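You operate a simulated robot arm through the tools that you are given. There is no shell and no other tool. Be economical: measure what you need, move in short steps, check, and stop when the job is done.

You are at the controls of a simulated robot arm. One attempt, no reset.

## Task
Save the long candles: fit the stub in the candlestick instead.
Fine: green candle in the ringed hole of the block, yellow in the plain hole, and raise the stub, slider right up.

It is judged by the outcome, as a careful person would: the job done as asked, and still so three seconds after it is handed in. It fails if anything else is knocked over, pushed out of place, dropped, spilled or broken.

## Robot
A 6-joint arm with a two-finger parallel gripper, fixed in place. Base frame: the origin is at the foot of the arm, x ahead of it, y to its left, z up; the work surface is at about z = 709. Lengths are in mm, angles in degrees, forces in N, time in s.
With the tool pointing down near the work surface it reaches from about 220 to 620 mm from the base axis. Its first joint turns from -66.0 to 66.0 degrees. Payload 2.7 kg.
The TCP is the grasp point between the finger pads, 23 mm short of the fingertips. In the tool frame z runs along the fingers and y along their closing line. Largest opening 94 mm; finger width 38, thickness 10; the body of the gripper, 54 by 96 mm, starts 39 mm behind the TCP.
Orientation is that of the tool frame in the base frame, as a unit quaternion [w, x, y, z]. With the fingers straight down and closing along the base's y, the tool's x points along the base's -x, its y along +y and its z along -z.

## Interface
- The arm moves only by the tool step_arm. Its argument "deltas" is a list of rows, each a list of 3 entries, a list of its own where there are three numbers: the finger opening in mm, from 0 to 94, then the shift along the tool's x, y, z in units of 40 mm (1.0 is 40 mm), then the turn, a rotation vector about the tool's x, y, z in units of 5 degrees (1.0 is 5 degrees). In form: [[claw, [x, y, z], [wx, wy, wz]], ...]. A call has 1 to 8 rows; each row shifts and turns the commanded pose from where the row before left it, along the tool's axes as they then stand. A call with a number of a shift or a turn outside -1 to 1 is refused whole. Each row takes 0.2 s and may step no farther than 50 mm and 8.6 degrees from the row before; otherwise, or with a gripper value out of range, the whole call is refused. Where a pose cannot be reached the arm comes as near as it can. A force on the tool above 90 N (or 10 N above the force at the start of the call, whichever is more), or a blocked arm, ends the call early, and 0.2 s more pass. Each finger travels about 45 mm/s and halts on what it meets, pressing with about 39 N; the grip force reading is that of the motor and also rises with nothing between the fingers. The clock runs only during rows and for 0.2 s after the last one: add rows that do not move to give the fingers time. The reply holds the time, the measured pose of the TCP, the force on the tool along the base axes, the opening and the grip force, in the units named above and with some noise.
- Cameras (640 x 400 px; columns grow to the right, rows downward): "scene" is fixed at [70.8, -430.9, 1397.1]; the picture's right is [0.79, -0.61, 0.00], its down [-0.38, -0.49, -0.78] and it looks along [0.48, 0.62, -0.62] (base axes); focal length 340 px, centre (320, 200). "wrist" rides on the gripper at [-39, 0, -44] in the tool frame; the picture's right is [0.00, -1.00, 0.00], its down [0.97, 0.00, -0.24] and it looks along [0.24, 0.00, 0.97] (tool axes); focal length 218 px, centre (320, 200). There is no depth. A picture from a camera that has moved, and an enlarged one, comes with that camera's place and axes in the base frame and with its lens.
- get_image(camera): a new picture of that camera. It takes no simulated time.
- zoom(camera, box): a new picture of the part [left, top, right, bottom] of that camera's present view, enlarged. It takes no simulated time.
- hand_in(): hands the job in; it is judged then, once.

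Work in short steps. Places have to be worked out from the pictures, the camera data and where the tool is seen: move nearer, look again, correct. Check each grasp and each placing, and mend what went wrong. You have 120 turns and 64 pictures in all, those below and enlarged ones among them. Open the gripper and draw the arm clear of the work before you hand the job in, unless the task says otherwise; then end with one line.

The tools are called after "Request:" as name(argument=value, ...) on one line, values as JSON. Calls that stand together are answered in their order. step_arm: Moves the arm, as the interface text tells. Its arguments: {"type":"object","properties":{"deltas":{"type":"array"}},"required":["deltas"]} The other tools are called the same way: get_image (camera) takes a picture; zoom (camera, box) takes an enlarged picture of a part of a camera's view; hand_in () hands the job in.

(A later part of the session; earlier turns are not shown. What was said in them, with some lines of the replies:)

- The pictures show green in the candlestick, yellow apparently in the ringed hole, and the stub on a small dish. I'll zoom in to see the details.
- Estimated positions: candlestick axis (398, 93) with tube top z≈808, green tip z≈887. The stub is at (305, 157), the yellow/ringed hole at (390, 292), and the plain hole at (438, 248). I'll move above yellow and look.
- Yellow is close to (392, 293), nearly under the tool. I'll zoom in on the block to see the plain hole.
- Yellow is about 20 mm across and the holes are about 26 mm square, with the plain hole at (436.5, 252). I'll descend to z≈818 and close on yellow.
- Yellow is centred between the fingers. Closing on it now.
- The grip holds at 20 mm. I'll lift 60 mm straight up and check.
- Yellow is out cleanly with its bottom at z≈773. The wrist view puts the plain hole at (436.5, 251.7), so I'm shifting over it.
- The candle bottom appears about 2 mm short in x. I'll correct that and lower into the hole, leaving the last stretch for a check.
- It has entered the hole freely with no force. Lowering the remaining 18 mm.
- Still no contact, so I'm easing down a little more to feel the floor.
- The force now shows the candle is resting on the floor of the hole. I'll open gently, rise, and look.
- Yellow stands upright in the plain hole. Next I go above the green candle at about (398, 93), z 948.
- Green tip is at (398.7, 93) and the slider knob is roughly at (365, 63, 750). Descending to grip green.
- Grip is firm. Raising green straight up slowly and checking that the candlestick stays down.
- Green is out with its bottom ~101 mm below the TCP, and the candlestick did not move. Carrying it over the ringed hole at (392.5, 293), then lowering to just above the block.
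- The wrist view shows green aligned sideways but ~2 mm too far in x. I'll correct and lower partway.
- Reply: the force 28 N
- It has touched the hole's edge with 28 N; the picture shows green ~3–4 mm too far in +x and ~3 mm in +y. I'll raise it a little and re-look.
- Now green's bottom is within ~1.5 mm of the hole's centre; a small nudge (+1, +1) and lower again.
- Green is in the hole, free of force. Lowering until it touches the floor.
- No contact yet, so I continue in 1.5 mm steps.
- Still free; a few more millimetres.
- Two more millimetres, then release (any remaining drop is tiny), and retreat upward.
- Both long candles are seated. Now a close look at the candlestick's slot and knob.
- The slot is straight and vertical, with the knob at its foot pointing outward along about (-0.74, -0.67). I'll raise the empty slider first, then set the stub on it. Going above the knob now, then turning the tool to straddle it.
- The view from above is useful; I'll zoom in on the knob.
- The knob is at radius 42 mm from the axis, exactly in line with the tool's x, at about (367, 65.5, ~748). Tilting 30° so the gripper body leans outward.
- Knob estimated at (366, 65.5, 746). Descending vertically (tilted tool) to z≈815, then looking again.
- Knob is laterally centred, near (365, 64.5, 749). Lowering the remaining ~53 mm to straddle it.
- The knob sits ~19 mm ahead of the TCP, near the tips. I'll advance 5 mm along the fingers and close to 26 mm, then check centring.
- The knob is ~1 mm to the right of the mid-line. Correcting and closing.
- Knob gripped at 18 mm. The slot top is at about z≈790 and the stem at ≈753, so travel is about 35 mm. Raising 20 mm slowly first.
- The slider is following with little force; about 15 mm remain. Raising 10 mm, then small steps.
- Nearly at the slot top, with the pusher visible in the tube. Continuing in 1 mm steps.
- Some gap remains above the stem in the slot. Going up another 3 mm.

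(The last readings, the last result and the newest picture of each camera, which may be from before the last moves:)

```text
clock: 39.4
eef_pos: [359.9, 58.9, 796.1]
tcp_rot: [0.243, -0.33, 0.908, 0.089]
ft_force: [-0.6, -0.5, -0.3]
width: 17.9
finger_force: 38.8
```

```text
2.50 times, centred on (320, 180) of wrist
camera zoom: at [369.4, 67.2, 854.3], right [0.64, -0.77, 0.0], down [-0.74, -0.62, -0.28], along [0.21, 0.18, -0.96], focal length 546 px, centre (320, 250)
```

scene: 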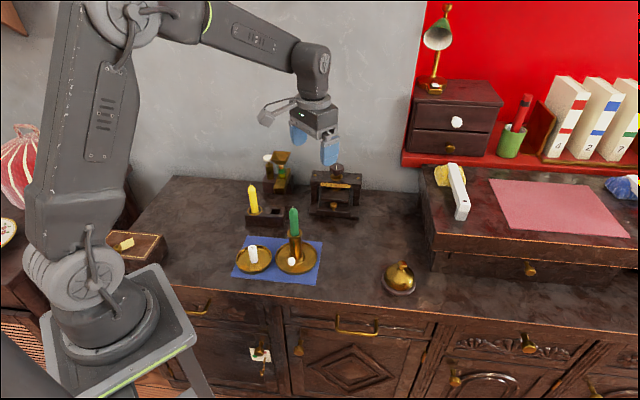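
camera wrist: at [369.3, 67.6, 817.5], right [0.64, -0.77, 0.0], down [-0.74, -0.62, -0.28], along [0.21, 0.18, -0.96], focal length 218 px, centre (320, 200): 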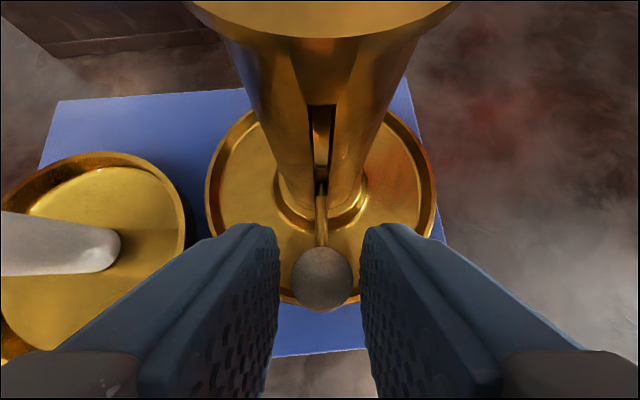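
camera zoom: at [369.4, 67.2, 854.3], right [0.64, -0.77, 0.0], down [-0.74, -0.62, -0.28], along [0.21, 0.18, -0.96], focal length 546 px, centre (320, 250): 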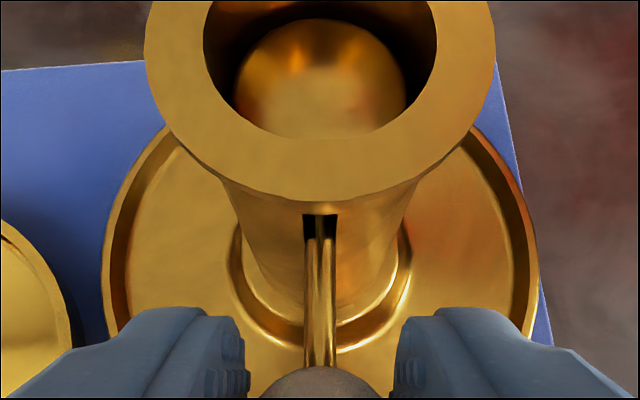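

Very close to the top now; another few 1 mm steps watching the force.

Request:
step_arm(deltas=[[10, [-0.0125, 0, -0.0217], [0, 0, 0]], [10, [-0.0125, 0, -0.0217], [0, 0, 0]], [10, [0, 0, 0], [0, 0, 0]]])

Request:
zoom(camera="wrist", box=[280, 160, 360, 240])

```text
clock: 40.2
eef_pos: [362.5, 57.9, 797.7]
tcp_rot: [0.244, -0.33, 0.908, 0.088]
ft_force: [0.1, 0.9, -7.9]
width: 18.1
finger_force: 39.0
```

```text
5.00 times, centred on (320, 200) of wrist
camera zoom: at [369.8, 66.8, 856.0], right [0.64, -0.77, 0.0], down [-0.74, -0.62, -0.28], along [0.21, 0.18, -0.96], focal length 1091 px, centre (320, 200)
```

zoom: 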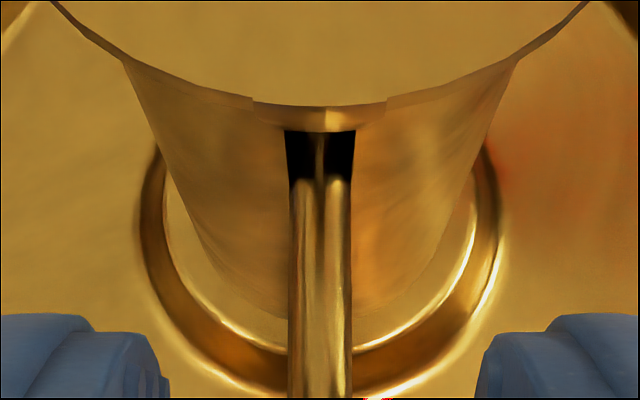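

Force reads -8 N: likely the end stop. I'll hold still one row to confirm.

Request:
step_arm(deltas=[[10, [0, 0, 0], [0, 0, 0]]])

Request:
zoom(camera="scene", box=[240, 190, 340, 290])

```text
clock: 40.6
eef_pos: [361.1, 58.5, 797.1]
tcp_rot: [0.243, -0.331, 0.908, 0.089]
ft_force: [-0.3, 0.2, -7.1]
width: 18.1
finger_force: 39.0
```

```text
4.00 times, centred on (290, 240) of scene
camera zoom: at [70.9, -430.8, 1397.1], right [0.79, -0.61, 0.0], down [-0.38, -0.49, -0.78], along [0.48, 0.62, -0.62], focal length 1362 px, centre (440, 40)
```

zoom: 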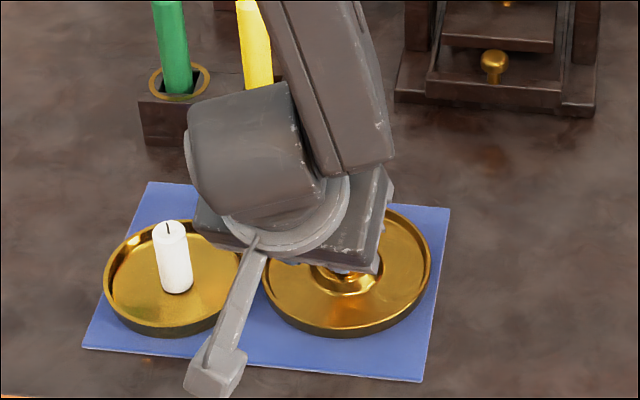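

The pull is steady, so the slider is at its stop. I'll ease off 0.8 mm, then open and see if it holds.

Request:
step_arm(deltas=[[10, [0.01, 0, 0.0173], [0, 0, 0]], [10, [0, 0, 0], [0, 0, 0]]])

```text
clock: 41.2
eef_pos: [360.4, 58.8, 797.6]
tcp_rot: [0.243, -0.33, 0.908, 0.088]
ft_force: [-0.9, 0.2, -7.6]
width: 18.0
finger_force: 38.6
```

The force is unchanged, so I may be carrying the candlestick's weight. I'll lower in half-millimetre steps until the load goes.

Request:
step_arm(deltas=[[10, [0.00625, 0, 0.0108], [0, 0, 0]], [10, [0, 0, 0], [0, 0, 0]]])

Request:
step_arm(deltas=[[10, [0.00625, 0, 0.0108], [0, 0, 0]], [10, [0, 0, 0], [0, 0, 0]]])

```text
clock: 41.8
eef_pos: [361.2, 58.4, 796.2]
tcp_rot: [0.244, -0.33, 0.908, 0.088]
ft_force: [-0.1, 0.1, -7.4]
width: 18.0
finger_force: 39.0
```

```text
clock: 42.4
eef_pos: [362.0, 57.8, 795.9]
tcp_rot: [0.243, -0.33, 0.908, 0.088]
ft_force: [-1.0, -1.8, -4.6]
width: 18.0
finger_force: 38.7
```

The load is falling, so the base is landing. A bit more.

Request:
step_arm(deltas=[[10, [0.004, 0, 0.007], [0, 0, 0]], [10, [0, 0, 0], [0, 0, 0]]])

```text
clock: 43.0
eef_pos: [360.9, 58.7, 795.9]
tcp_rot: [0.244, -0.331, 0.907, 0.089]
ft_force: [-0.6, 1.3, -6.7]
width: 17.9
finger_force: 39.2
```

Request:
step_arm(deltas=[[10, [0.005, 0, 0.0087], [0, 0, 0]], [10, [0, 0, 0], [0, 0, 0]]])

```text
clock: 43.6
eef_pos: [361.5, 58.0, 795.1]
tcp_rot: [0.244, -0.33, 0.908, 0.088]
ft_force: [-0.6, 0.3, -3.0]
width: 17.8
finger_force: 38.7
```

The load is down to about -3 N. One more small step down.

Request:
step_arm(deltas=[[10, [0.004, 0, 0.007], [0, 0, 0]], [10, [0, 0, 0], [0, 0, 0]]])

```text
clock: 44.2
eef_pos: [361.2, 58.8, 795.5]
tcp_rot: [0.243, -0.33, 0.908, 0.088]
ft_force: [-2.1, -3.7, -0.2]
width: 18.1
finger_force: 39.0
```

Unloaded. Opening and backing off along the fingers, then checking whether the slider stays up.

Request:
step_arm(deltas=[[24, [0, 0, 0], [0, 0, 0]], [40, [0, 0, 0], [0, 0, 0]], [60, [0, 0, 0], [0, 0, 0]], [60, [0, 0, -0.5], [0, 0, 0]], [60, [0, 0, -1], [0, 0, 0]], [60, [0, 0, -1], [0, 0, 0]], [60, [0, 0, 0], [0, 0, 0]]])

Request:
zoom(camera="wrist", box=[220, 100, 420, 260])

Request:
zoom(camera="scene", box=[240, 190, 340, 290])

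```text
clock: 45.8
eef_pos: [322.6, 24.6, 881.1]
tcp_rot: [0.243, -0.331, 0.908, 0.088]
ft_force: [0.1, 0.7, -0.2]
width: 59.8
finger_force: 0.1
```

```text
2.50 times, centred on (320, 180) of wrist
camera zoom: at [330.5, 33.7, 939.7], right [0.64, -0.77, 0.0], down [-0.74, -0.62, -0.28], along [0.21, 0.18, -0.96], focal length 546 px, centre (320, 250)
```

zoom: 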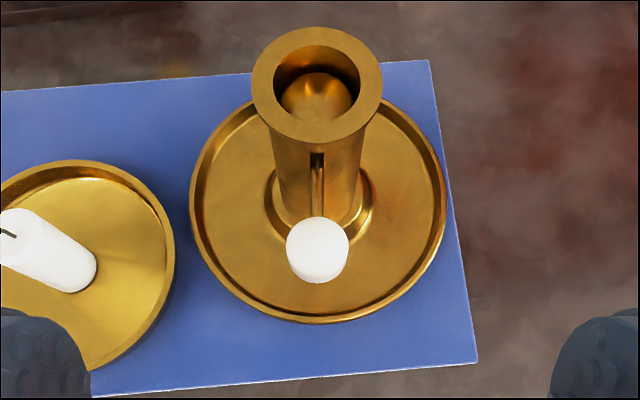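

```text
4.00 times, centred on (290, 240) of scene
camera zoom: at [70.8, -430.9, 1397.1], right [0.79, -0.61, 0.0], down [-0.38, -0.49, -0.78], along [0.48, 0.62, -0.62], focal length 1362 px, centre (440, 40)
```

zoom: 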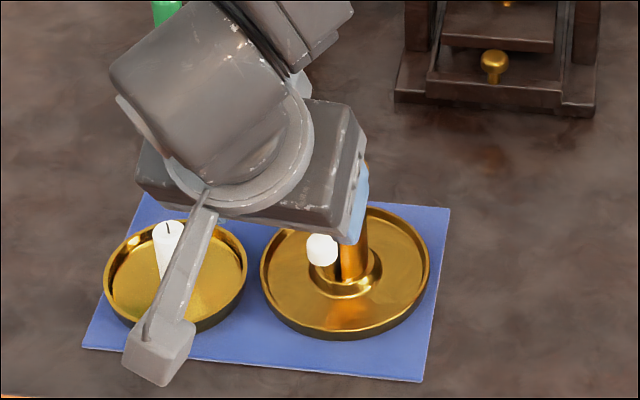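

The slider stays up on its own, and the candlestick has not shifted. Next: untilt the tool and move above the stub.

Request:
step_arm(deltas=[[60, [0, 0, 0], [0, 1, 0]], [60, [0, 0, 0], [0, 1, 0]], [60, [0, 0, 0], [0, 1, 0]], [60, [0, 0, 0], [0, 1, 0]], [60, [0, 0, 0], [0, 1, 0]], [60, [0, 0, 0], [0, 1, 0]], [60, [0, 0, 0], [0, 0, 0]]])

Request:
step_arm(deltas=[[60, [-0.448, 0.704, 0], [0, 0, 0]], [60, [-0.448, 0.704, 0], [0, 0, 0]], [60, [-0.448, 0.704, 0], [0, 0, 0]], [60, [-0.448, 0.704, 0], [0, 0, 0]], [60, [0, 0, 0], [0, 0, 0]]])

Request:
get_image(camera="wrist")

```text
clock: 47.4
eef_pos: [323.2, 26.5, 882.4]
tcp_rot: [-0.001, -0.343, 0.939, 0.0]
ft_force: [0.0, -0.4, -0.9]
width: 59.9
finger_force: 0.0
```

```text
clock: 48.6
eef_pos: [304.0, 158.1, 885.1]
tcp_rot: [0.0, -0.342, 0.94, 0.0]
ft_force: [-0.4, -0.4, 0.7]
width: 60.2
finger_force: 0.1
```

```text
19 pictures are left
camera wrist: at [332.7, 184.2, 928.7], right [0.64, -0.77, 0.0], down [-0.74, -0.62, 0.24], along [-0.18, -0.15, -0.97], focal length 218 px, centre (320, 200)
```

wrist: 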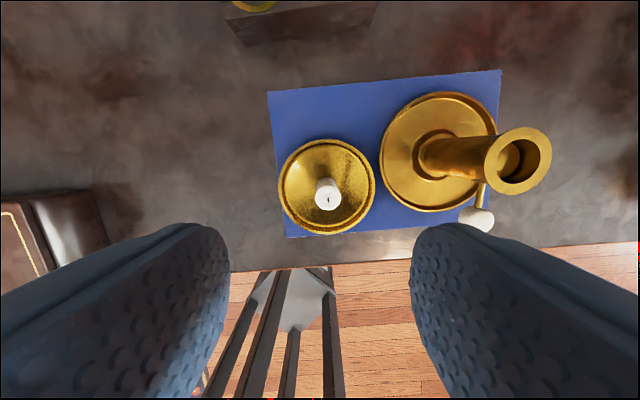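

Stub is at about +0.8, -6.3 mm in the tool frame. Correcting and descending to z≈757, fingertips above the dish rim.

Request:
step_arm(deltas=[[60, [0.02, -0.157, 0], [0, 0, 0]], [60, [0, 0, 0.8], [0, 0, 0]], [60, [0, 0, 0.8], [0, 0, 0]], [60, [0, 0, 0.8], [0, 0, 0]], [60, [0, 0, 0.75], [0, 0, 0]], [60, [0, 0, 0], [0, 0, 0]]])

Request:
get_image(camera="wrist")

```text
clock: 50.0
eef_pos: [308.2, 153.2, 756.2]
tcp_rot: [0.001, -0.342, 0.94, 0.0]
ft_force: [-0.1, 0.1, -0.3]
width: 60.0
finger_force: 0.0
```

```text
18 pictures are left
camera wrist: at [337.4, 179.8, 800.4], right [0.64, -0.77, 0.0], down [-0.74, -0.62, 0.24], along [-0.18, -0.15, -0.97], focal length 218 px, centre (320, 200)
```

wrist: 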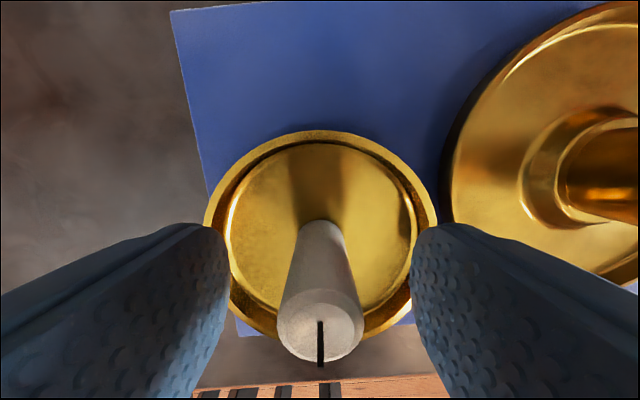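

The stub is centred, spanning z≈717–761. Closing on it.

Request:
step_arm(deltas=[[40, [0, 0, 0], [0, 0, 0]], [24, [0, 0, 0], [0, 0, 0]], [10, [0, 0, 0], [0, 0, 0]], [10, [0, 0, 0], [0, 0, 0]], [10, [0, 0, 0], [0, 0, 0]], [10, [0, 0, 0], [0, 0, 0]]])

Request:
step_arm(deltas=[[10, [0, 0, -0.2], [0, 0, 0]], [10, [0, 0, -0.8], [0, 0, 0]], [10, [0, 0, -0.8], [0, 0, 0]], [10, [0, 0, -0.8], [0, 0, 0]], [10, [0, 0, -0.4], [0, 0, 0]], [10, [0, 0, 0], [0, 0, 0]]])

Request:
get_image(camera="wrist")

```text
clock: 51.4
eef_pos: [309.1, 153.1, 756.6]
tcp_rot: [0.0, -0.341, 0.94, 0.0]
ft_force: [-1.4, 0.2, -0.7]
width: 19.0
finger_force: 38.8
```

```text
clock: 52.8
eef_pos: [308.3, 153.7, 876.4]
tcp_rot: [0.0, -0.342, 0.94, 0.0]
ft_force: [-0.2, 0.0, -0.3]
width: 19.3
finger_force: 38.8
```

```text
17 pictures are left
camera wrist: at [336.5, 179.9, 920.9], right [0.64, -0.77, 0.0], down [-0.74, -0.62, 0.24], along [-0.18, -0.15, -0.97], focal length 218 px, centre (320, 200)
```

wrist: 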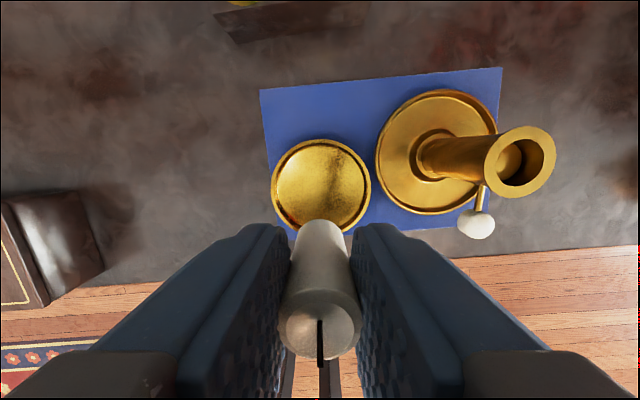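

The stub is held (19 mm; the bore is about 25 mm). Carrying it above the tube at about (398.5, 93.5).

Request:
step_arm(deltas=[[10, [-0.253, -0.863, 0], [0, 0, 0]], [10, [-0.253, -0.863, 0], [0, 0, 0]], [10, [-0.253, -0.863, 0], [0, 0, 0]], [10, [0, 0, 0.4], [0, 0, 0]], [10, [0, 0, 0], [0, 0, 0]]])

Request:
zoom(camera="wrist", box=[220, 130, 420, 280])

Request:
zoom(camera="scene", box=[250, 180, 340, 280])

```text
clock: 54.0
eef_pos: [398.3, 93.3, 859.6]
tcp_rot: [0.001, -0.342, 0.94, 0.0]
ft_force: [0.6, -0.1, 0.2]
width: 19.2
finger_force: 39.0
```

```text
2.67 times, centred on (320, 205) of wrist
camera zoom: at [427.1, 118.7, 905.2], right [0.64, -0.77, 0.0], down [-0.74, -0.62, 0.24], along [-0.18, -0.15, -0.97], focal length 582 px, centre (320, 187)
```

zoom: 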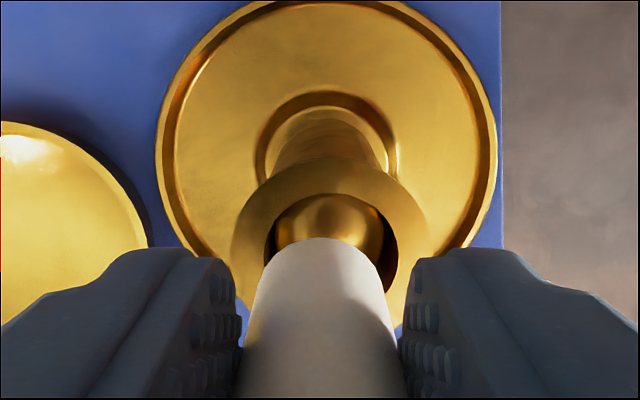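

```text
4.00 times, centred on (295, 230) of scene
camera zoom: at [70.8, -430.9, 1397.1], right [0.79, -0.61, 0.0], down [-0.38, -0.49, -0.78], along [0.48, 0.62, -0.62], focal length 1362 px, centre (420, 80)
```

zoom: 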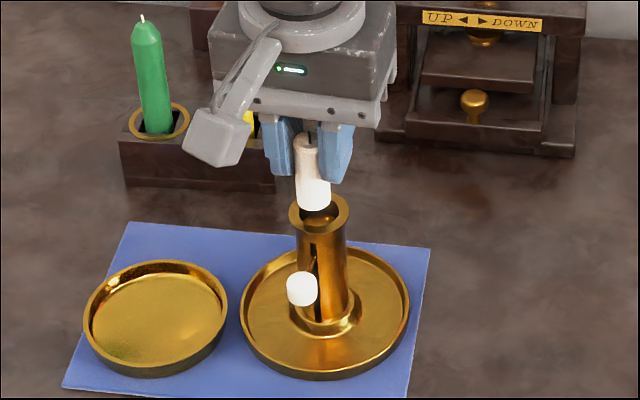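

The two views agree: shift about -2.1 mm in tool y and -0.8 mm in tool x. Correcting and lowering until the stub's foot is inside the tube.

Request:
step_arm(deltas=[[10, [-0.02, -0.053, 0], [0, 0, 0]], [10, [0, 0, 0.15], [0, 0, 0]], [10, [0, 0, 0.15], [0, 0, 0]], [10, [0, 0, 0.1], [0, 0, 0]], [10, [0, 0, 0], [0, 0, 0]]])

Request:
zoom(camera="wrist", box=[220, 130, 420, 280])

Request:
zoom(camera="scene", box=[270, 190, 330, 250])

```text
clock: 55.2
eef_pos: [401.5, 93.1, 844.2]
tcp_rot: [-0.001, -0.342, 0.94, 0.001]
ft_force: [0.3, -0.1, -0.6]
width: 18.8
finger_force: 39.6
```

```text
2.67 times, centred on (320, 205) of wrist
camera zoom: at [429.9, 118.2, 889.1], right [0.64, -0.77, 0.0], down [-0.74, -0.62, 0.24], along [-0.18, -0.15, -0.97], focal length 582 px, centre (320, 187)
```

zoom: 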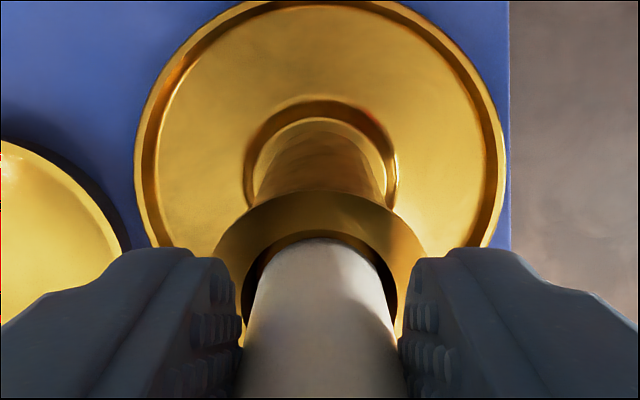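

```text
6.67 times, centred on (300, 220) of scene
camera zoom: at [70.8, -430.9, 1397.1], right [0.79, -0.61, 0.0], down [-0.38, -0.49, -0.78], along [0.48, 0.62, -0.62], focal length 2269 px, centre (453, 67)
```

zoom: 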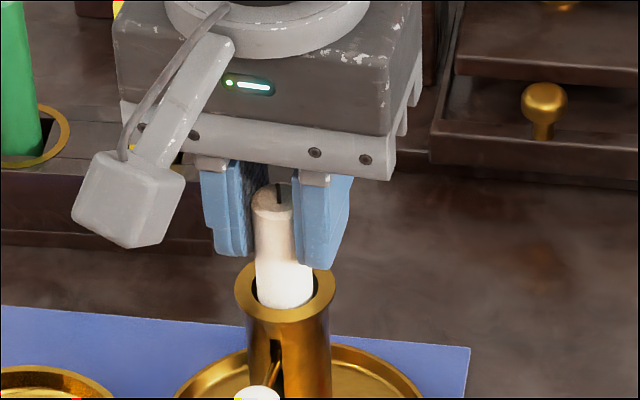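

The stub's foot is entering the bore, centred, with no force. Lowering in small steps to meet the pusher gently.

Request:
step_arm(deltas=[[10, [0, 0, 0.05], [0, 0, 0]], [10, [0, 0, 0.05], [0, 0, 0]], [10, [0, 0, 0], [0, 0, 0]]])

```text
clock: 56.0
eef_pos: [399.8, 92.6, 839.4]
tcp_rot: [0.001, -0.342, 0.94, 0.0]
ft_force: [0.7, -0.3, -0.7]
width: 19.1
finger_force: 39.5
```

Request:
step_arm(deltas=[[10, [0, 0, 0.04], [0, 0, 0]], [10, [0, 0, 0.04], [0, 0, 0]], [10, [0, 0, 0], [0, 0, 0]]])

Request:
zoom(camera="scene", box=[270, 190, 330, 250])

```text
clock: 56.8
eef_pos: [400.2, 91.9, 836.7]
tcp_rot: [0.0, -0.342, 0.94, 0.001]
ft_force: [-0.3, -0.3, 0.4]
width: 19.1
finger_force: 39.1
```

```text
6.67 times, centred on (300, 220) of scene
camera zoom: at [70.8, -430.9, 1397.1], right [0.79, -0.61, 0.0], down [-0.38, -0.49, -0.78], along [0.48, 0.62, -0.62], focal length 2269 px, centre (453, 67)
```

zoom: 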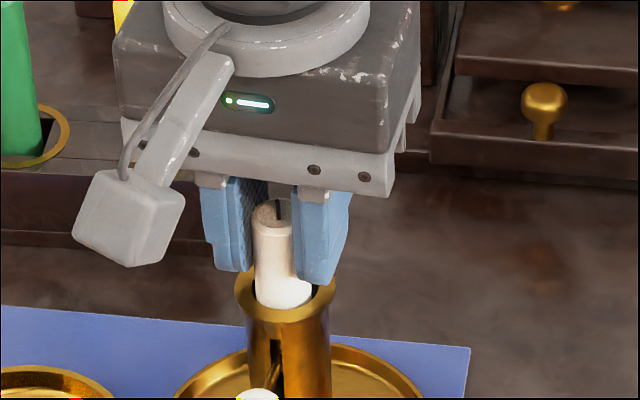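

No contact yet; fingertips are ~5 mm above the rim. Another 3 mm in 1 mm steps.

Request:
step_arm(deltas=[[10, [0, 0, 0.025], [0, 0, 0]], [10, [0, 0, 0.025], [0, 0, 0]], [10, [0, 0, 0.025], [0, 0, 0]], [10, [0, 0, 0], [0, 0, 0]]])

```text
clock: 57.8
eef_pos: [398.6, 91.1, 833.2]
tcp_rot: [-0.001, -0.342, 0.94, 0.001]
ft_force: [0.1, -0.2, 0.7]
width: 18.9
finger_force: 38.7
```

Still free. One more millimetre, then release; the stub will settle the last few millimetres inside the tube.

Request:
step_arm(deltas=[[10, [0, 0, 0.025], [0, 0, 0]], [10, [0, 0, 0], [0, 0, 0]], [22, [0, 0, 0], [0, 0, 0]], [26, [0, 0, 0], [0, 0, 0]], [34, [0, 0, 0], [0, 0, 0]], [34, [0, 0, 0], [0, 0, 0]]])

Request:
zoom(camera="scene", box=[270, 190, 330, 250])

```text
clock: 59.2
eef_pos: [400.6, 91.5, 833.1]
tcp_rot: [0.0, -0.341, 0.94, 0.0]
ft_force: [-0.1, 0.3, 0.1]
width: 33.8
finger_force: 0.0
```

```text
6.67 times, centred on (300, 220) of scene
camera zoom: at [70.8, -430.9, 1397.1], right [0.79, -0.61, 0.0], down [-0.38, -0.49, -0.78], along [0.48, 0.62, -0.62], focal length 2269 px, centre (453, 67)
```

zoom: 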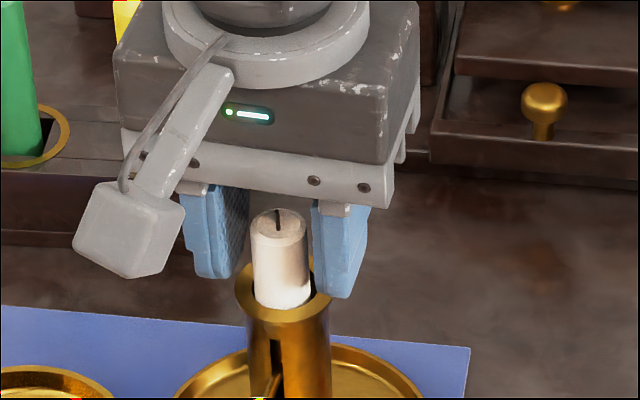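

The stub stands in the tube. Opening fully and rising clear, then checking the slider height.

Request:
step_arm(deltas=[[50, [0, 0, 0], [0, 0, 0]], [50, [0, 0, -0.5], [0, 0, 0]], [50, [0, 0, -1], [0, 0, 0]], [50, [0, 0, -1], [0, 0, 0]], [50, [0, 0, 0], [0, 0, 0]]])

Request:
zoom(camera="scene", box=[250, 180, 340, 280])

Request:
zoom(camera="wrist", box=[220, 90, 420, 260])

```text
clock: 60.4
eef_pos: [400.2, 93.4, 933.1]
tcp_rot: [0.0, -0.342, 0.94, -0.001]
ft_force: [-0.5, 0.1, -1.1]
width: 50.0
finger_force: 0.0
```

```text
4.00 times, centred on (295, 230) of scene
camera zoom: at [70.8, -430.9, 1397.1], right [0.79, -0.61, 0.0], down [-0.38, -0.49, -0.78], along [0.48, 0.62, -0.62], focal length 1362 px, centre (420, 80)
```

zoom: 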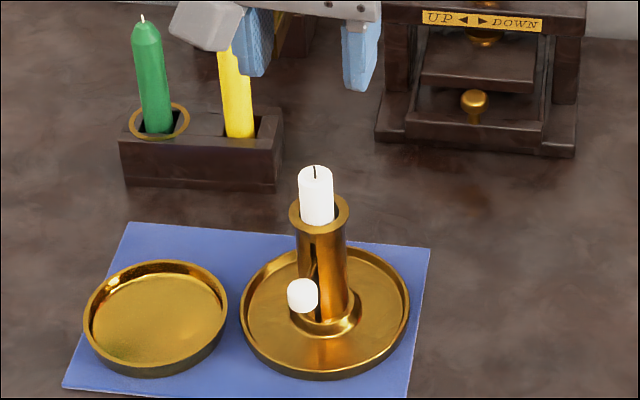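

```text
2.35 times, centred on (320, 175) of wrist
camera zoom: at [429.0, 118.9, 977.7], right [0.64, -0.77, 0.0], down [-0.74, -0.62, 0.24], along [-0.18, -0.15, -0.97], focal length 514 px, centre (320, 259)
```

zoom: 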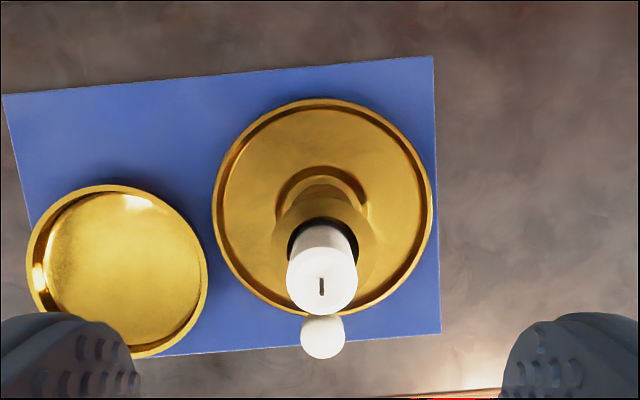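

The knob is ~5 mm lower than before: setting the stub nudged the slider down. I'll regrip the knob the same way and push it back up. First I back outward and tilt.

Request:
step_arm(deltas=[[60, [0.87, -0.02, 0], [0, 0, 0]], [60, [0.87, -0.02, 0], [0, 0, 0]], [60, [0.85, -0.02, 0], [0, 0, 0]], [60, [0, 0, 0], [0, -1, 0]], [60, [0, 0, 0], [0, -1, 0]], [60, [0, 0, 0], [0, -1, 0]], [60, [0, 0, 0], [0, -1, 0]], [60, [0, 0, 0], [0, -1, 0]]])

Request:
step_arm(deltas=[[60, [0, 0, 0], [0, -1, 0]], [60, [0.31, 0, 0.54], [0, 0, 0]], [60, [0.31, 0, 0.54], [0, 0, 0]], [60, [0, 0, 0], [0, 0, 0]]])

Request:
get_image(camera="wrist")

```text
clock: 62.2
eef_pos: [321.9, 24.0, 933.3]
tcp_rot: [0.205, -0.333, 0.918, 0.073]
ft_force: [0.2, 0.2, 0.5]
width: 60.1
finger_force: 0.1
```

```text
clock: 63.2
eef_pos: [322.6, 24.2, 883.4]
tcp_rot: [0.244, -0.33, 0.908, 0.088]
ft_force: [-0.1, -0.3, 0.5]
width: 60.0
finger_force: 0.0
```

```text
8 pictures are left
camera wrist: at [330.8, 32.3, 941.4], right [0.64, -0.77, 0.0], down [-0.74, -0.62, -0.28], along [0.21, 0.18, -0.96], focal length 218 px, centre (320, 200)
```

wrist: 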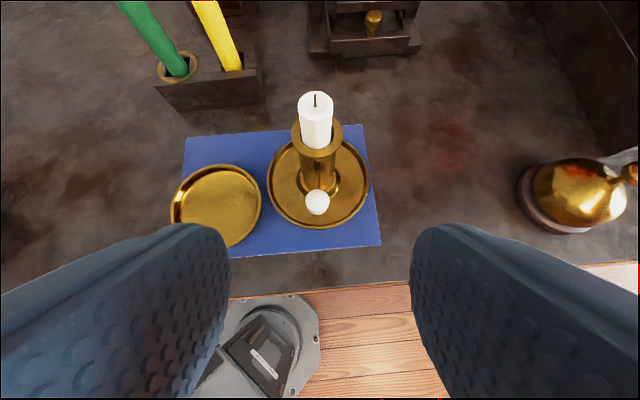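

Knob is visible slightly left (~2 mm). Advancing along the fingers toward it, with that correction.

Request:
step_arm(deltas=[[60, [0.03, 0.04, 0.8], [0, 0, 0]], [60, [0.03, 0, 0.8], [0, 0, 0]], [60, [0.03, 0, 0.6], [0, 0, 0]], [60, [0, 0, 0.4], [0, 0, 0]], [40, [0, 0, 0], [0, 0, 0]], [28, [0, 0, 0], [0, 0, 0]], [28, [0, 0, 0], [0, 0, 0]]])

Request:
get_image(camera="wrist")

```text
clock: 64.8
eef_pos: [359.7, 56.5, 790.8]
tcp_rot: [0.243, -0.331, 0.908, 0.088]
ft_force: [-0.4, -0.5, 0.2]
width: 28.0
finger_force: 0.1
```

```text
7 pictures are left
camera wrist: at [366.7, 65.7, 849.1], right [0.64, -0.77, 0.0], down [-0.74, -0.62, -0.28], along [0.21, 0.18, -0.96], focal length 218 px, centre (320, 200)
```

wrist: 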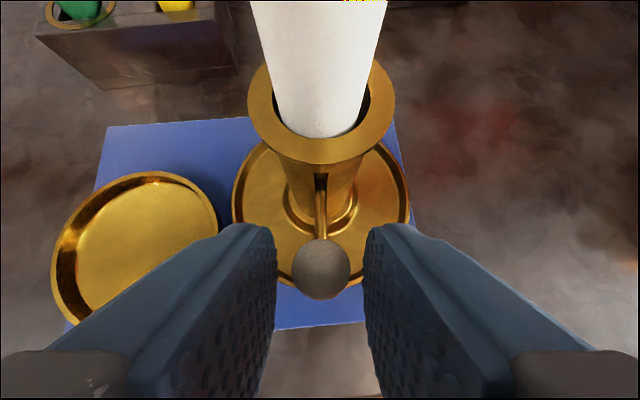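

The knob is centred between the fingers. Advancing 3 mm and closing.

Request:
step_arm(deltas=[[28, [0, 0, 0.08], [0, 0, 0]], [20, [0, 0, 0], [0, 0, 0]], [10, [0, 0, 0], [0, 0, 0]], [10, [0, 0, 0], [0, 0, 0]], [10, [0, 0, 0], [0, 0, 0]]])

Request:
step_arm(deltas=[[10, [-0.0125, 0, -0.0217], [0, 0, 0]], [10, [-0.0125, 0, -0.0217], [0, 0, 0]], [10, [-0.0125, 0, -0.0217], [0, 0, 0]], [10, [0, 0, 0], [0, 0, 0]]])

```text
clock: 66.0
eef_pos: [360.4, 58.6, 789.0]
tcp_rot: [0.244, -0.33, 0.908, 0.089]
ft_force: [0.7, -3.0, 0.4]
width: 18.0
finger_force: 38.8
```

```text
clock: 67.0
eef_pos: [360.3, 58.1, 793.5]
tcp_rot: [0.244, -0.33, 0.907, 0.089]
ft_force: [3.4, 4.1, -0.9]
width: 18.5
finger_force: 38.5
```

Gripped and raised ~3 mm with little load. Continuing in half-millimetre to 1 mm steps until the stop is felt.

Request:
step_arm(deltas=[[10, [-0.0125, 0, -0.0217], [0, 0, 0]], [10, [0, 0, 0], [0, 0, 0]]])

Request:
step_arm(deltas=[[10, [-0.0125, 0, -0.0217], [0, 0, 0]], [10, [0, 0, 0], [0, 0, 0]]])

```text
clock: 67.6
eef_pos: [359.5, 57.4, 793.8]
tcp_rot: [0.244, -0.33, 0.907, 0.089]
ft_force: [1.5, 1.8, -0.2]
width: 18.1
finger_force: 38.9
```

```text
clock: 68.2
eef_pos: [359.4, 57.0, 794.5]
tcp_rot: [0.244, -0.331, 0.907, 0.088]
ft_force: [4.2, 3.0, 0.2]
width: 18.0
finger_force: 39.3
```

Slight outward pull (~5 N) is showing; I'll ease inward 0.8 mm while going up another 0.8 mm.

Request:
step_arm(deltas=[[10, [-0.0173, 0, 0.01], [0, 0, 0]], [10, [-0.01, 0, -0.0173], [0, 0, 0]], [10, [0, 0, 0], [0, 0, 0]]])

```text
clock: 69.0
eef_pos: [360.3, 58.5, 794.7]
tcp_rot: [0.242, -0.331, 0.908, 0.089]
ft_force: [-2.7, -1.9, -0.1]
width: 18.3
finger_force: 38.9
```

Request:
step_arm(deltas=[[10, [-0.0065, 0, -0.0183], [0, 0, 0]], [10, [0, 0, 0], [0, 0, 0]]])

Request:
zoom(camera="wrist", box=[280, 150, 360, 230])

```text
clock: 69.6
eef_pos: [361.3, 58.0, 795.0]
tcp_rot: [0.244, -0.331, 0.907, 0.088]
ft_force: [0.5, -0.2, -0.1]
width: 17.8
finger_force: 39.0
```

```text
5.00 times, centred on (320, 190) of wrist
camera zoom: at [368.8, 66.4, 853.8], right [0.64, -0.77, 0.0], down [-0.74, -0.62, -0.28], along [0.21, 0.18, -0.96], focal length 1091 px, centre (320, 250)
```

zoom: 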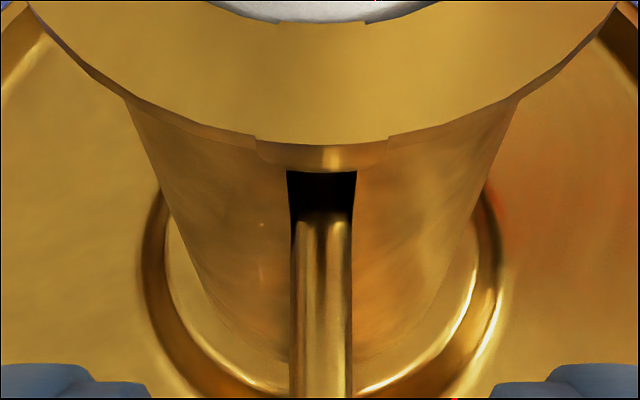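

Nearly identical to the view at the stop earlier. Going up in half-millimetre steps to feel the stop.

Request:
step_arm(deltas=[[10, [-0.00625, 0, -0.0108], [0, 0, 0]], [10, [-0.00625, 0, -0.0108], [0, 0, 0]], [10, [0, 0, 0], [0, 0, 0]]])

```text
clock: 70.4
eef_pos: [361.3, 57.4, 796.2]
tcp_rot: [0.243, -0.33, 0.908, 0.088]
ft_force: [-0.1, 0.4, -0.2]
width: 18.0
finger_force: 38.6
```

Request:
step_arm(deltas=[[10, [-0.00625, 0, -0.0108], [0, 0, 0]], [10, [-0.00625, 0, -0.0108], [0, 0, 0]], [10, [0, 0, 0], [0, 0, 0]]])

```text
clock: 71.2
eef_pos: [360.0, 58.0, 798.0]
tcp_rot: [0.242, -0.331, 0.908, 0.089]
ft_force: [-0.4, 0.5, -0.1]
width: 17.9
finger_force: 39.1
```

No stop yet. Continuing in half-millimetre steps.

Request:
step_arm(deltas=[[10, [-0.00625, 0, -0.0108], [0, 0, 0]], [10, [0, 0, 0], [0, 0, 0]]])

Request:
step_arm(deltas=[[10, [-0.00625, 0, -0.0108], [0, 0, 0]], [10, [0, 0, 0], [0, 0, 0]]])

```text
clock: 71.8
eef_pos: [360.8, 58.1, 798.3]
tcp_rot: [0.244, -0.33, 0.908, 0.089]
ft_force: [-1.6, 0.5, -0.3]
width: 18.3
finger_force: 39.6
```

```text
clock: 72.4
eef_pos: [359.7, 58.1, 798.5]
tcp_rot: [0.243, -0.331, 0.908, 0.088]
ft_force: [-1.0, 0.0, 0.6]
width: 17.9
finger_force: 39.8
```

Still no load; checking by picture before going on.

Request:
zoom(camera="wrist", box=[250, 120, 390, 290])

```text
2.35 times, centred on (320, 205) of wrist
camera zoom: at [368.5, 66.1, 856.4], right [0.64, -0.77, 0.0], down [-0.74, -0.62, -0.28], along [0.21, 0.18, -0.96], focal length 514 px, centre (320, 188)
```

zoom: 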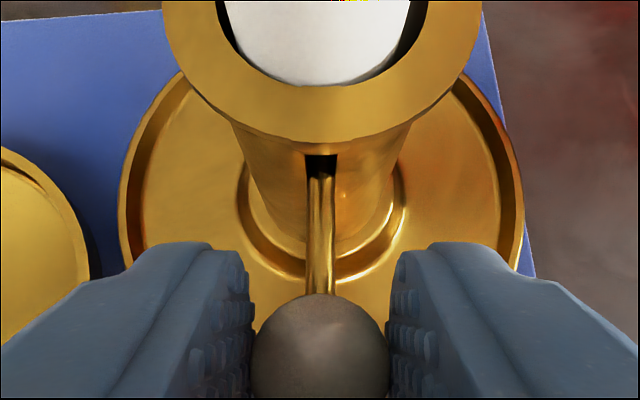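

The grip is holding and the stem is nearly at the slot top. Continuing.

Request:
step_arm(deltas=[[10, [-0.00625, 0, -0.0108], [0, 0, 0]], [10, [0, 0, 0], [0, 0, 0]]])

Request:
step_arm(deltas=[[10, [-0.00625, 0, -0.0108], [0, 0, 0]], [10, [0, 0, 0], [0, 0, 0]]])

```text
clock: 73.0
eef_pos: [361.8, 57.9, 799.5]
tcp_rot: [0.243, -0.331, 0.907, 0.089]
ft_force: [0.0, -0.2, -0.3]
width: 18.0
finger_force: 38.8
```

```text
clock: 73.6
eef_pos: [360.0, 57.6, 799.0]
tcp_rot: [0.243, -0.331, 0.908, 0.088]
ft_force: [-0.1, 0.1, -0.7]
width: 18.4
finger_force: 38.9
```

Request:
step_arm(deltas=[[10, [-0.00625, 0, -0.0108], [0, 0, 0]], [10, [0, 0, 0], [0, 0, 0]]])

Request:
step_arm(deltas=[[10, [-0.00625, 0, -0.0108], [0, 0, 0]], [10, [0, 0, 0], [0, 0, 0]]])

```text
clock: 74.2
eef_pos: [358.1, 58.7, 799.8]
tcp_rot: [0.243, -0.331, 0.908, 0.089]
ft_force: [-0.2, 0.2, -8.3]
width: 18.1
finger_force: 39.0
```

```text
clock: 74.8
eef_pos: [360.9, 58.1, 800.0]
tcp_rot: [0.243, -0.33, 0.908, 0.089]
ft_force: [0.3, -1.0, -7.7]
width: 18.0
finger_force: 39.2
```

The stop is reached (-8 N, base just lifting). Easing back down until the load goes.

Request:
step_arm(deltas=[[10, [0.00625, 0, 0.0108], [0, 0, 0]], [10, [0, 0, 0], [0, 0, 0]]])

Request:
step_arm(deltas=[[10, [0.004, 0, 0.007], [0, 0, 0]], [10, [0, 0, 0], [0, 0, 0]]])

```text
clock: 75.4
eef_pos: [359.2, 58.2, 799.1]
tcp_rot: [0.243, -0.331, 0.908, 0.088]
ft_force: [0.6, 0.4, -8.3]
width: 18.3
finger_force: 38.9
```

```text
clock: 76.0
eef_pos: [358.9, 57.5, 799.4]
tcp_rot: [0.243, -0.332, 0.907, 0.089]
ft_force: [-0.6, 0.9, -7.0]
width: 18.0
finger_force: 39.0
```

Request:
step_arm(deltas=[[10, [0.004, 0, 0.007], [0, 0, 0]], [10, [0, 0, 0], [0, 0, 0]]])

```text
clock: 76.6
eef_pos: [359.9, 57.5, 796.8]
tcp_rot: [0.244, -0.33, 0.908, 0.088]
ft_force: [-2.2, -1.1, -4.2]
width: 18.1
finger_force: 38.8
```

The load is easing; another 0.3 mm.

Request:
step_arm(deltas=[[10, [0.004, 0, 0.007], [0, 0, 0]], [10, [0, 0, 0], [0, 0, 0]]])

```text
clock: 77.2
eef_pos: [360.2, 57.2, 798.5]
tcp_rot: [0.243, -0.33, 0.908, 0.089]
ft_force: [-3.4, -1.8, 1.1]
width: 17.9
finger_force: 38.9
```

The base is down. Relaxing sideways slightly, opening, and backing off along the fingers.

Request:
step_arm(deltas=[[10, [0.0087, 0, -0.005], [0, 0, 0]], [24, [0, 0, 0], [0, 0, 0]], [40, [0, 0, 0], [0, 0, 0]], [60, [0, 0, 0], [0, 0, 0]], [60, [0, 0, -0.5], [0, 0, 0]], [60, [0, 0, -1], [0, 0, 0]], [60, [0, 0, -1], [0, 0, 0]], [60, [0, 0, 0], [0, 0, 0]]])

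Request:
get_image(camera="wrist")

```text
clock: 79.0
eef_pos: [320.6, 25.8, 886.3]
tcp_rot: [0.244, -0.33, 0.908, 0.088]
ft_force: [-1.0, 0.2, 0.0]
width: 60.0
finger_force: 0.1
```

```text
4 pictures are left
camera wrist: at [328.5, 34.6, 944.0], right [0.64, -0.77, 0.0], down [-0.74, -0.62, -0.28], along [0.21, 0.18, -0.96], focal length 218 px, centre (320, 200)
```

wrist: 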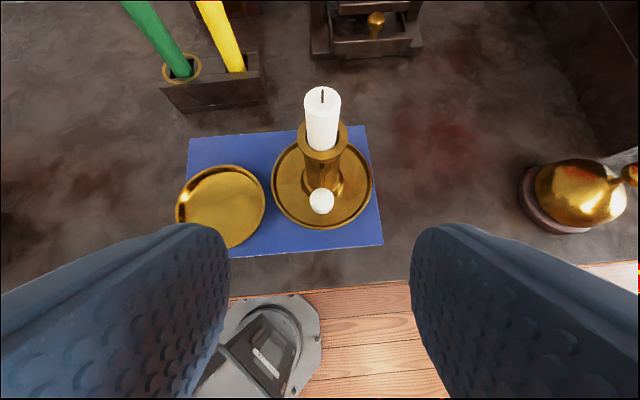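

All standing. Moving the arm up and clear, untilting, then a last check from the scene camera.

Request:
step_arm(deltas=[[60, [-0.5, 0, -0.866], [0, 0, 0]], [60, [-0.5, 0, -0.866], [0, 0, 0]], [60, [-0.5, 0, -0.866], [0, 0, 0]], [60, [0, -0.9, 0], [0, 0, 0]], [60, [0, -0.9, 0], [0, 0, 0]], [60, [0, -0.9, 0], [0, 0, 0]], [60, [0, 0, 0], [0, 0, 0]]])

Request:
get_image(camera="scene")

```text
clock: 80.6
eef_pos: [391.0, -57.2, 1004.8]
tcp_rot: [0.242, -0.331, 0.908, 0.088]
ft_force: [-0.3, -0.4, 0.0]
width: 59.9
finger_force: 0.0
```

```text
3 pictures are left
```

scene: 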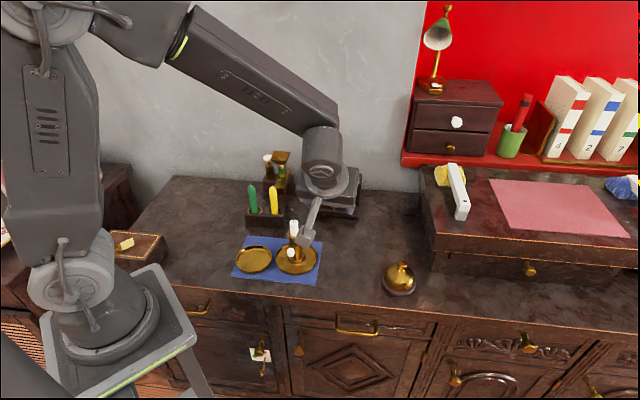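

The gripper blocks the view; I'll move it further up and aside.

Request:
step_arm(deltas=[[60, [-0.5, -0.5, -0.866], [0, 0, 0]], [60, [-0.5, -0.5, -0.866], [0, 0, 0]], [60, [0, -1, 0], [0, 0, 0]], [60, [0, -1, 0], [0, 0, 0]], [60, [0, 0, 0], [0, 0, 0]]])

Request:
zoom(camera="scene", box=[225, 170, 345, 290])

```text
clock: 81.8
eef_pos: [466.7, -150.1, 1083.0]
tcp_rot: [0.243, -0.33, 0.908, 0.088]
ft_force: [0.0, 0.2, 0.1]
width: 60.1
finger_force: 0.0
```

```text
3.33 times, centred on (285, 230) of scene
camera zoom: at [70.8, -430.9, 1397.1], right [0.79, -0.61, 0.0], down [-0.38, -0.49, -0.78], along [0.48, 0.62, -0.62], focal length 1135 px, centre (437, 100)
```

zoom: 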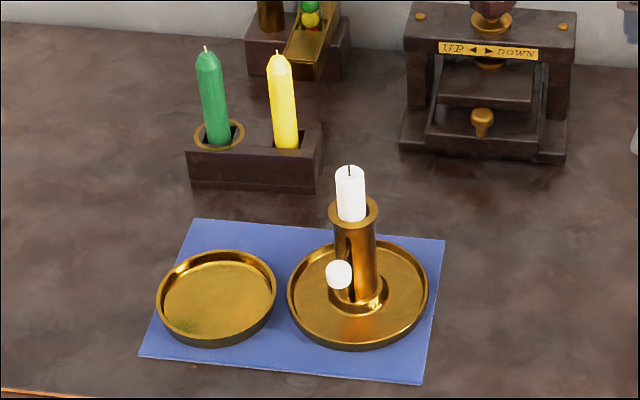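

The knob is back at its top position and everything is in place. I'll wait about 1.5 s and look once more to make sure the slider does not creep.

Request:
step_arm(deltas=[[94, [0, 0, 0], [0, 0, 0]], [94, [0, 0, 0], [0, 0, 0]], [94, [0, 0, 0], [0, 0, 0]], [94, [0, 0, 0], [0, 0, 0]], [94, [0, 0, 0], [0, 0, 0]], [94, [0, 0, 0], [0, 0, 0]], [94, [0, 0, 0], [0, 0, 0]], [94, [0, 0, 0], [0, 0, 0]]])

Request:
zoom(camera="scene", box=[250, 180, 340, 280])

```text
clock: 83.6
eef_pos: [465.6, -149.2, 1083.2]
tcp_rot: [0.243, -0.331, 0.908, 0.088]
ft_force: [0.0, 0.2, 0.1]
width: 94.0
finger_force: 0.1
```

```text
4.00 times, centred on (295, 230) of scene
camera zoom: at [70.8, -430.9, 1397.1], right [0.79, -0.61, 0.0], down [-0.38, -0.49, -0.78], along [0.48, 0.62, -0.62], focal length 1362 px, centre (420, 80)
```

zoom: 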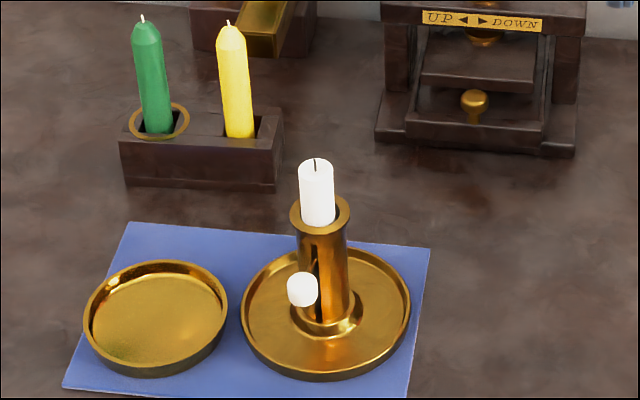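

The slider is steady at the top, the stub is upright, and both long candles are seated. The gripper is open and clear, so I'm handing in.

Request:
hand_in()

```text
The job is handed in.
```

The stub is in the candlestick with its slider right up, the green candle is in the ringed hole and the yellow in the plain hole. Nothing was knocked over or pushed out of place; the job is handed in.
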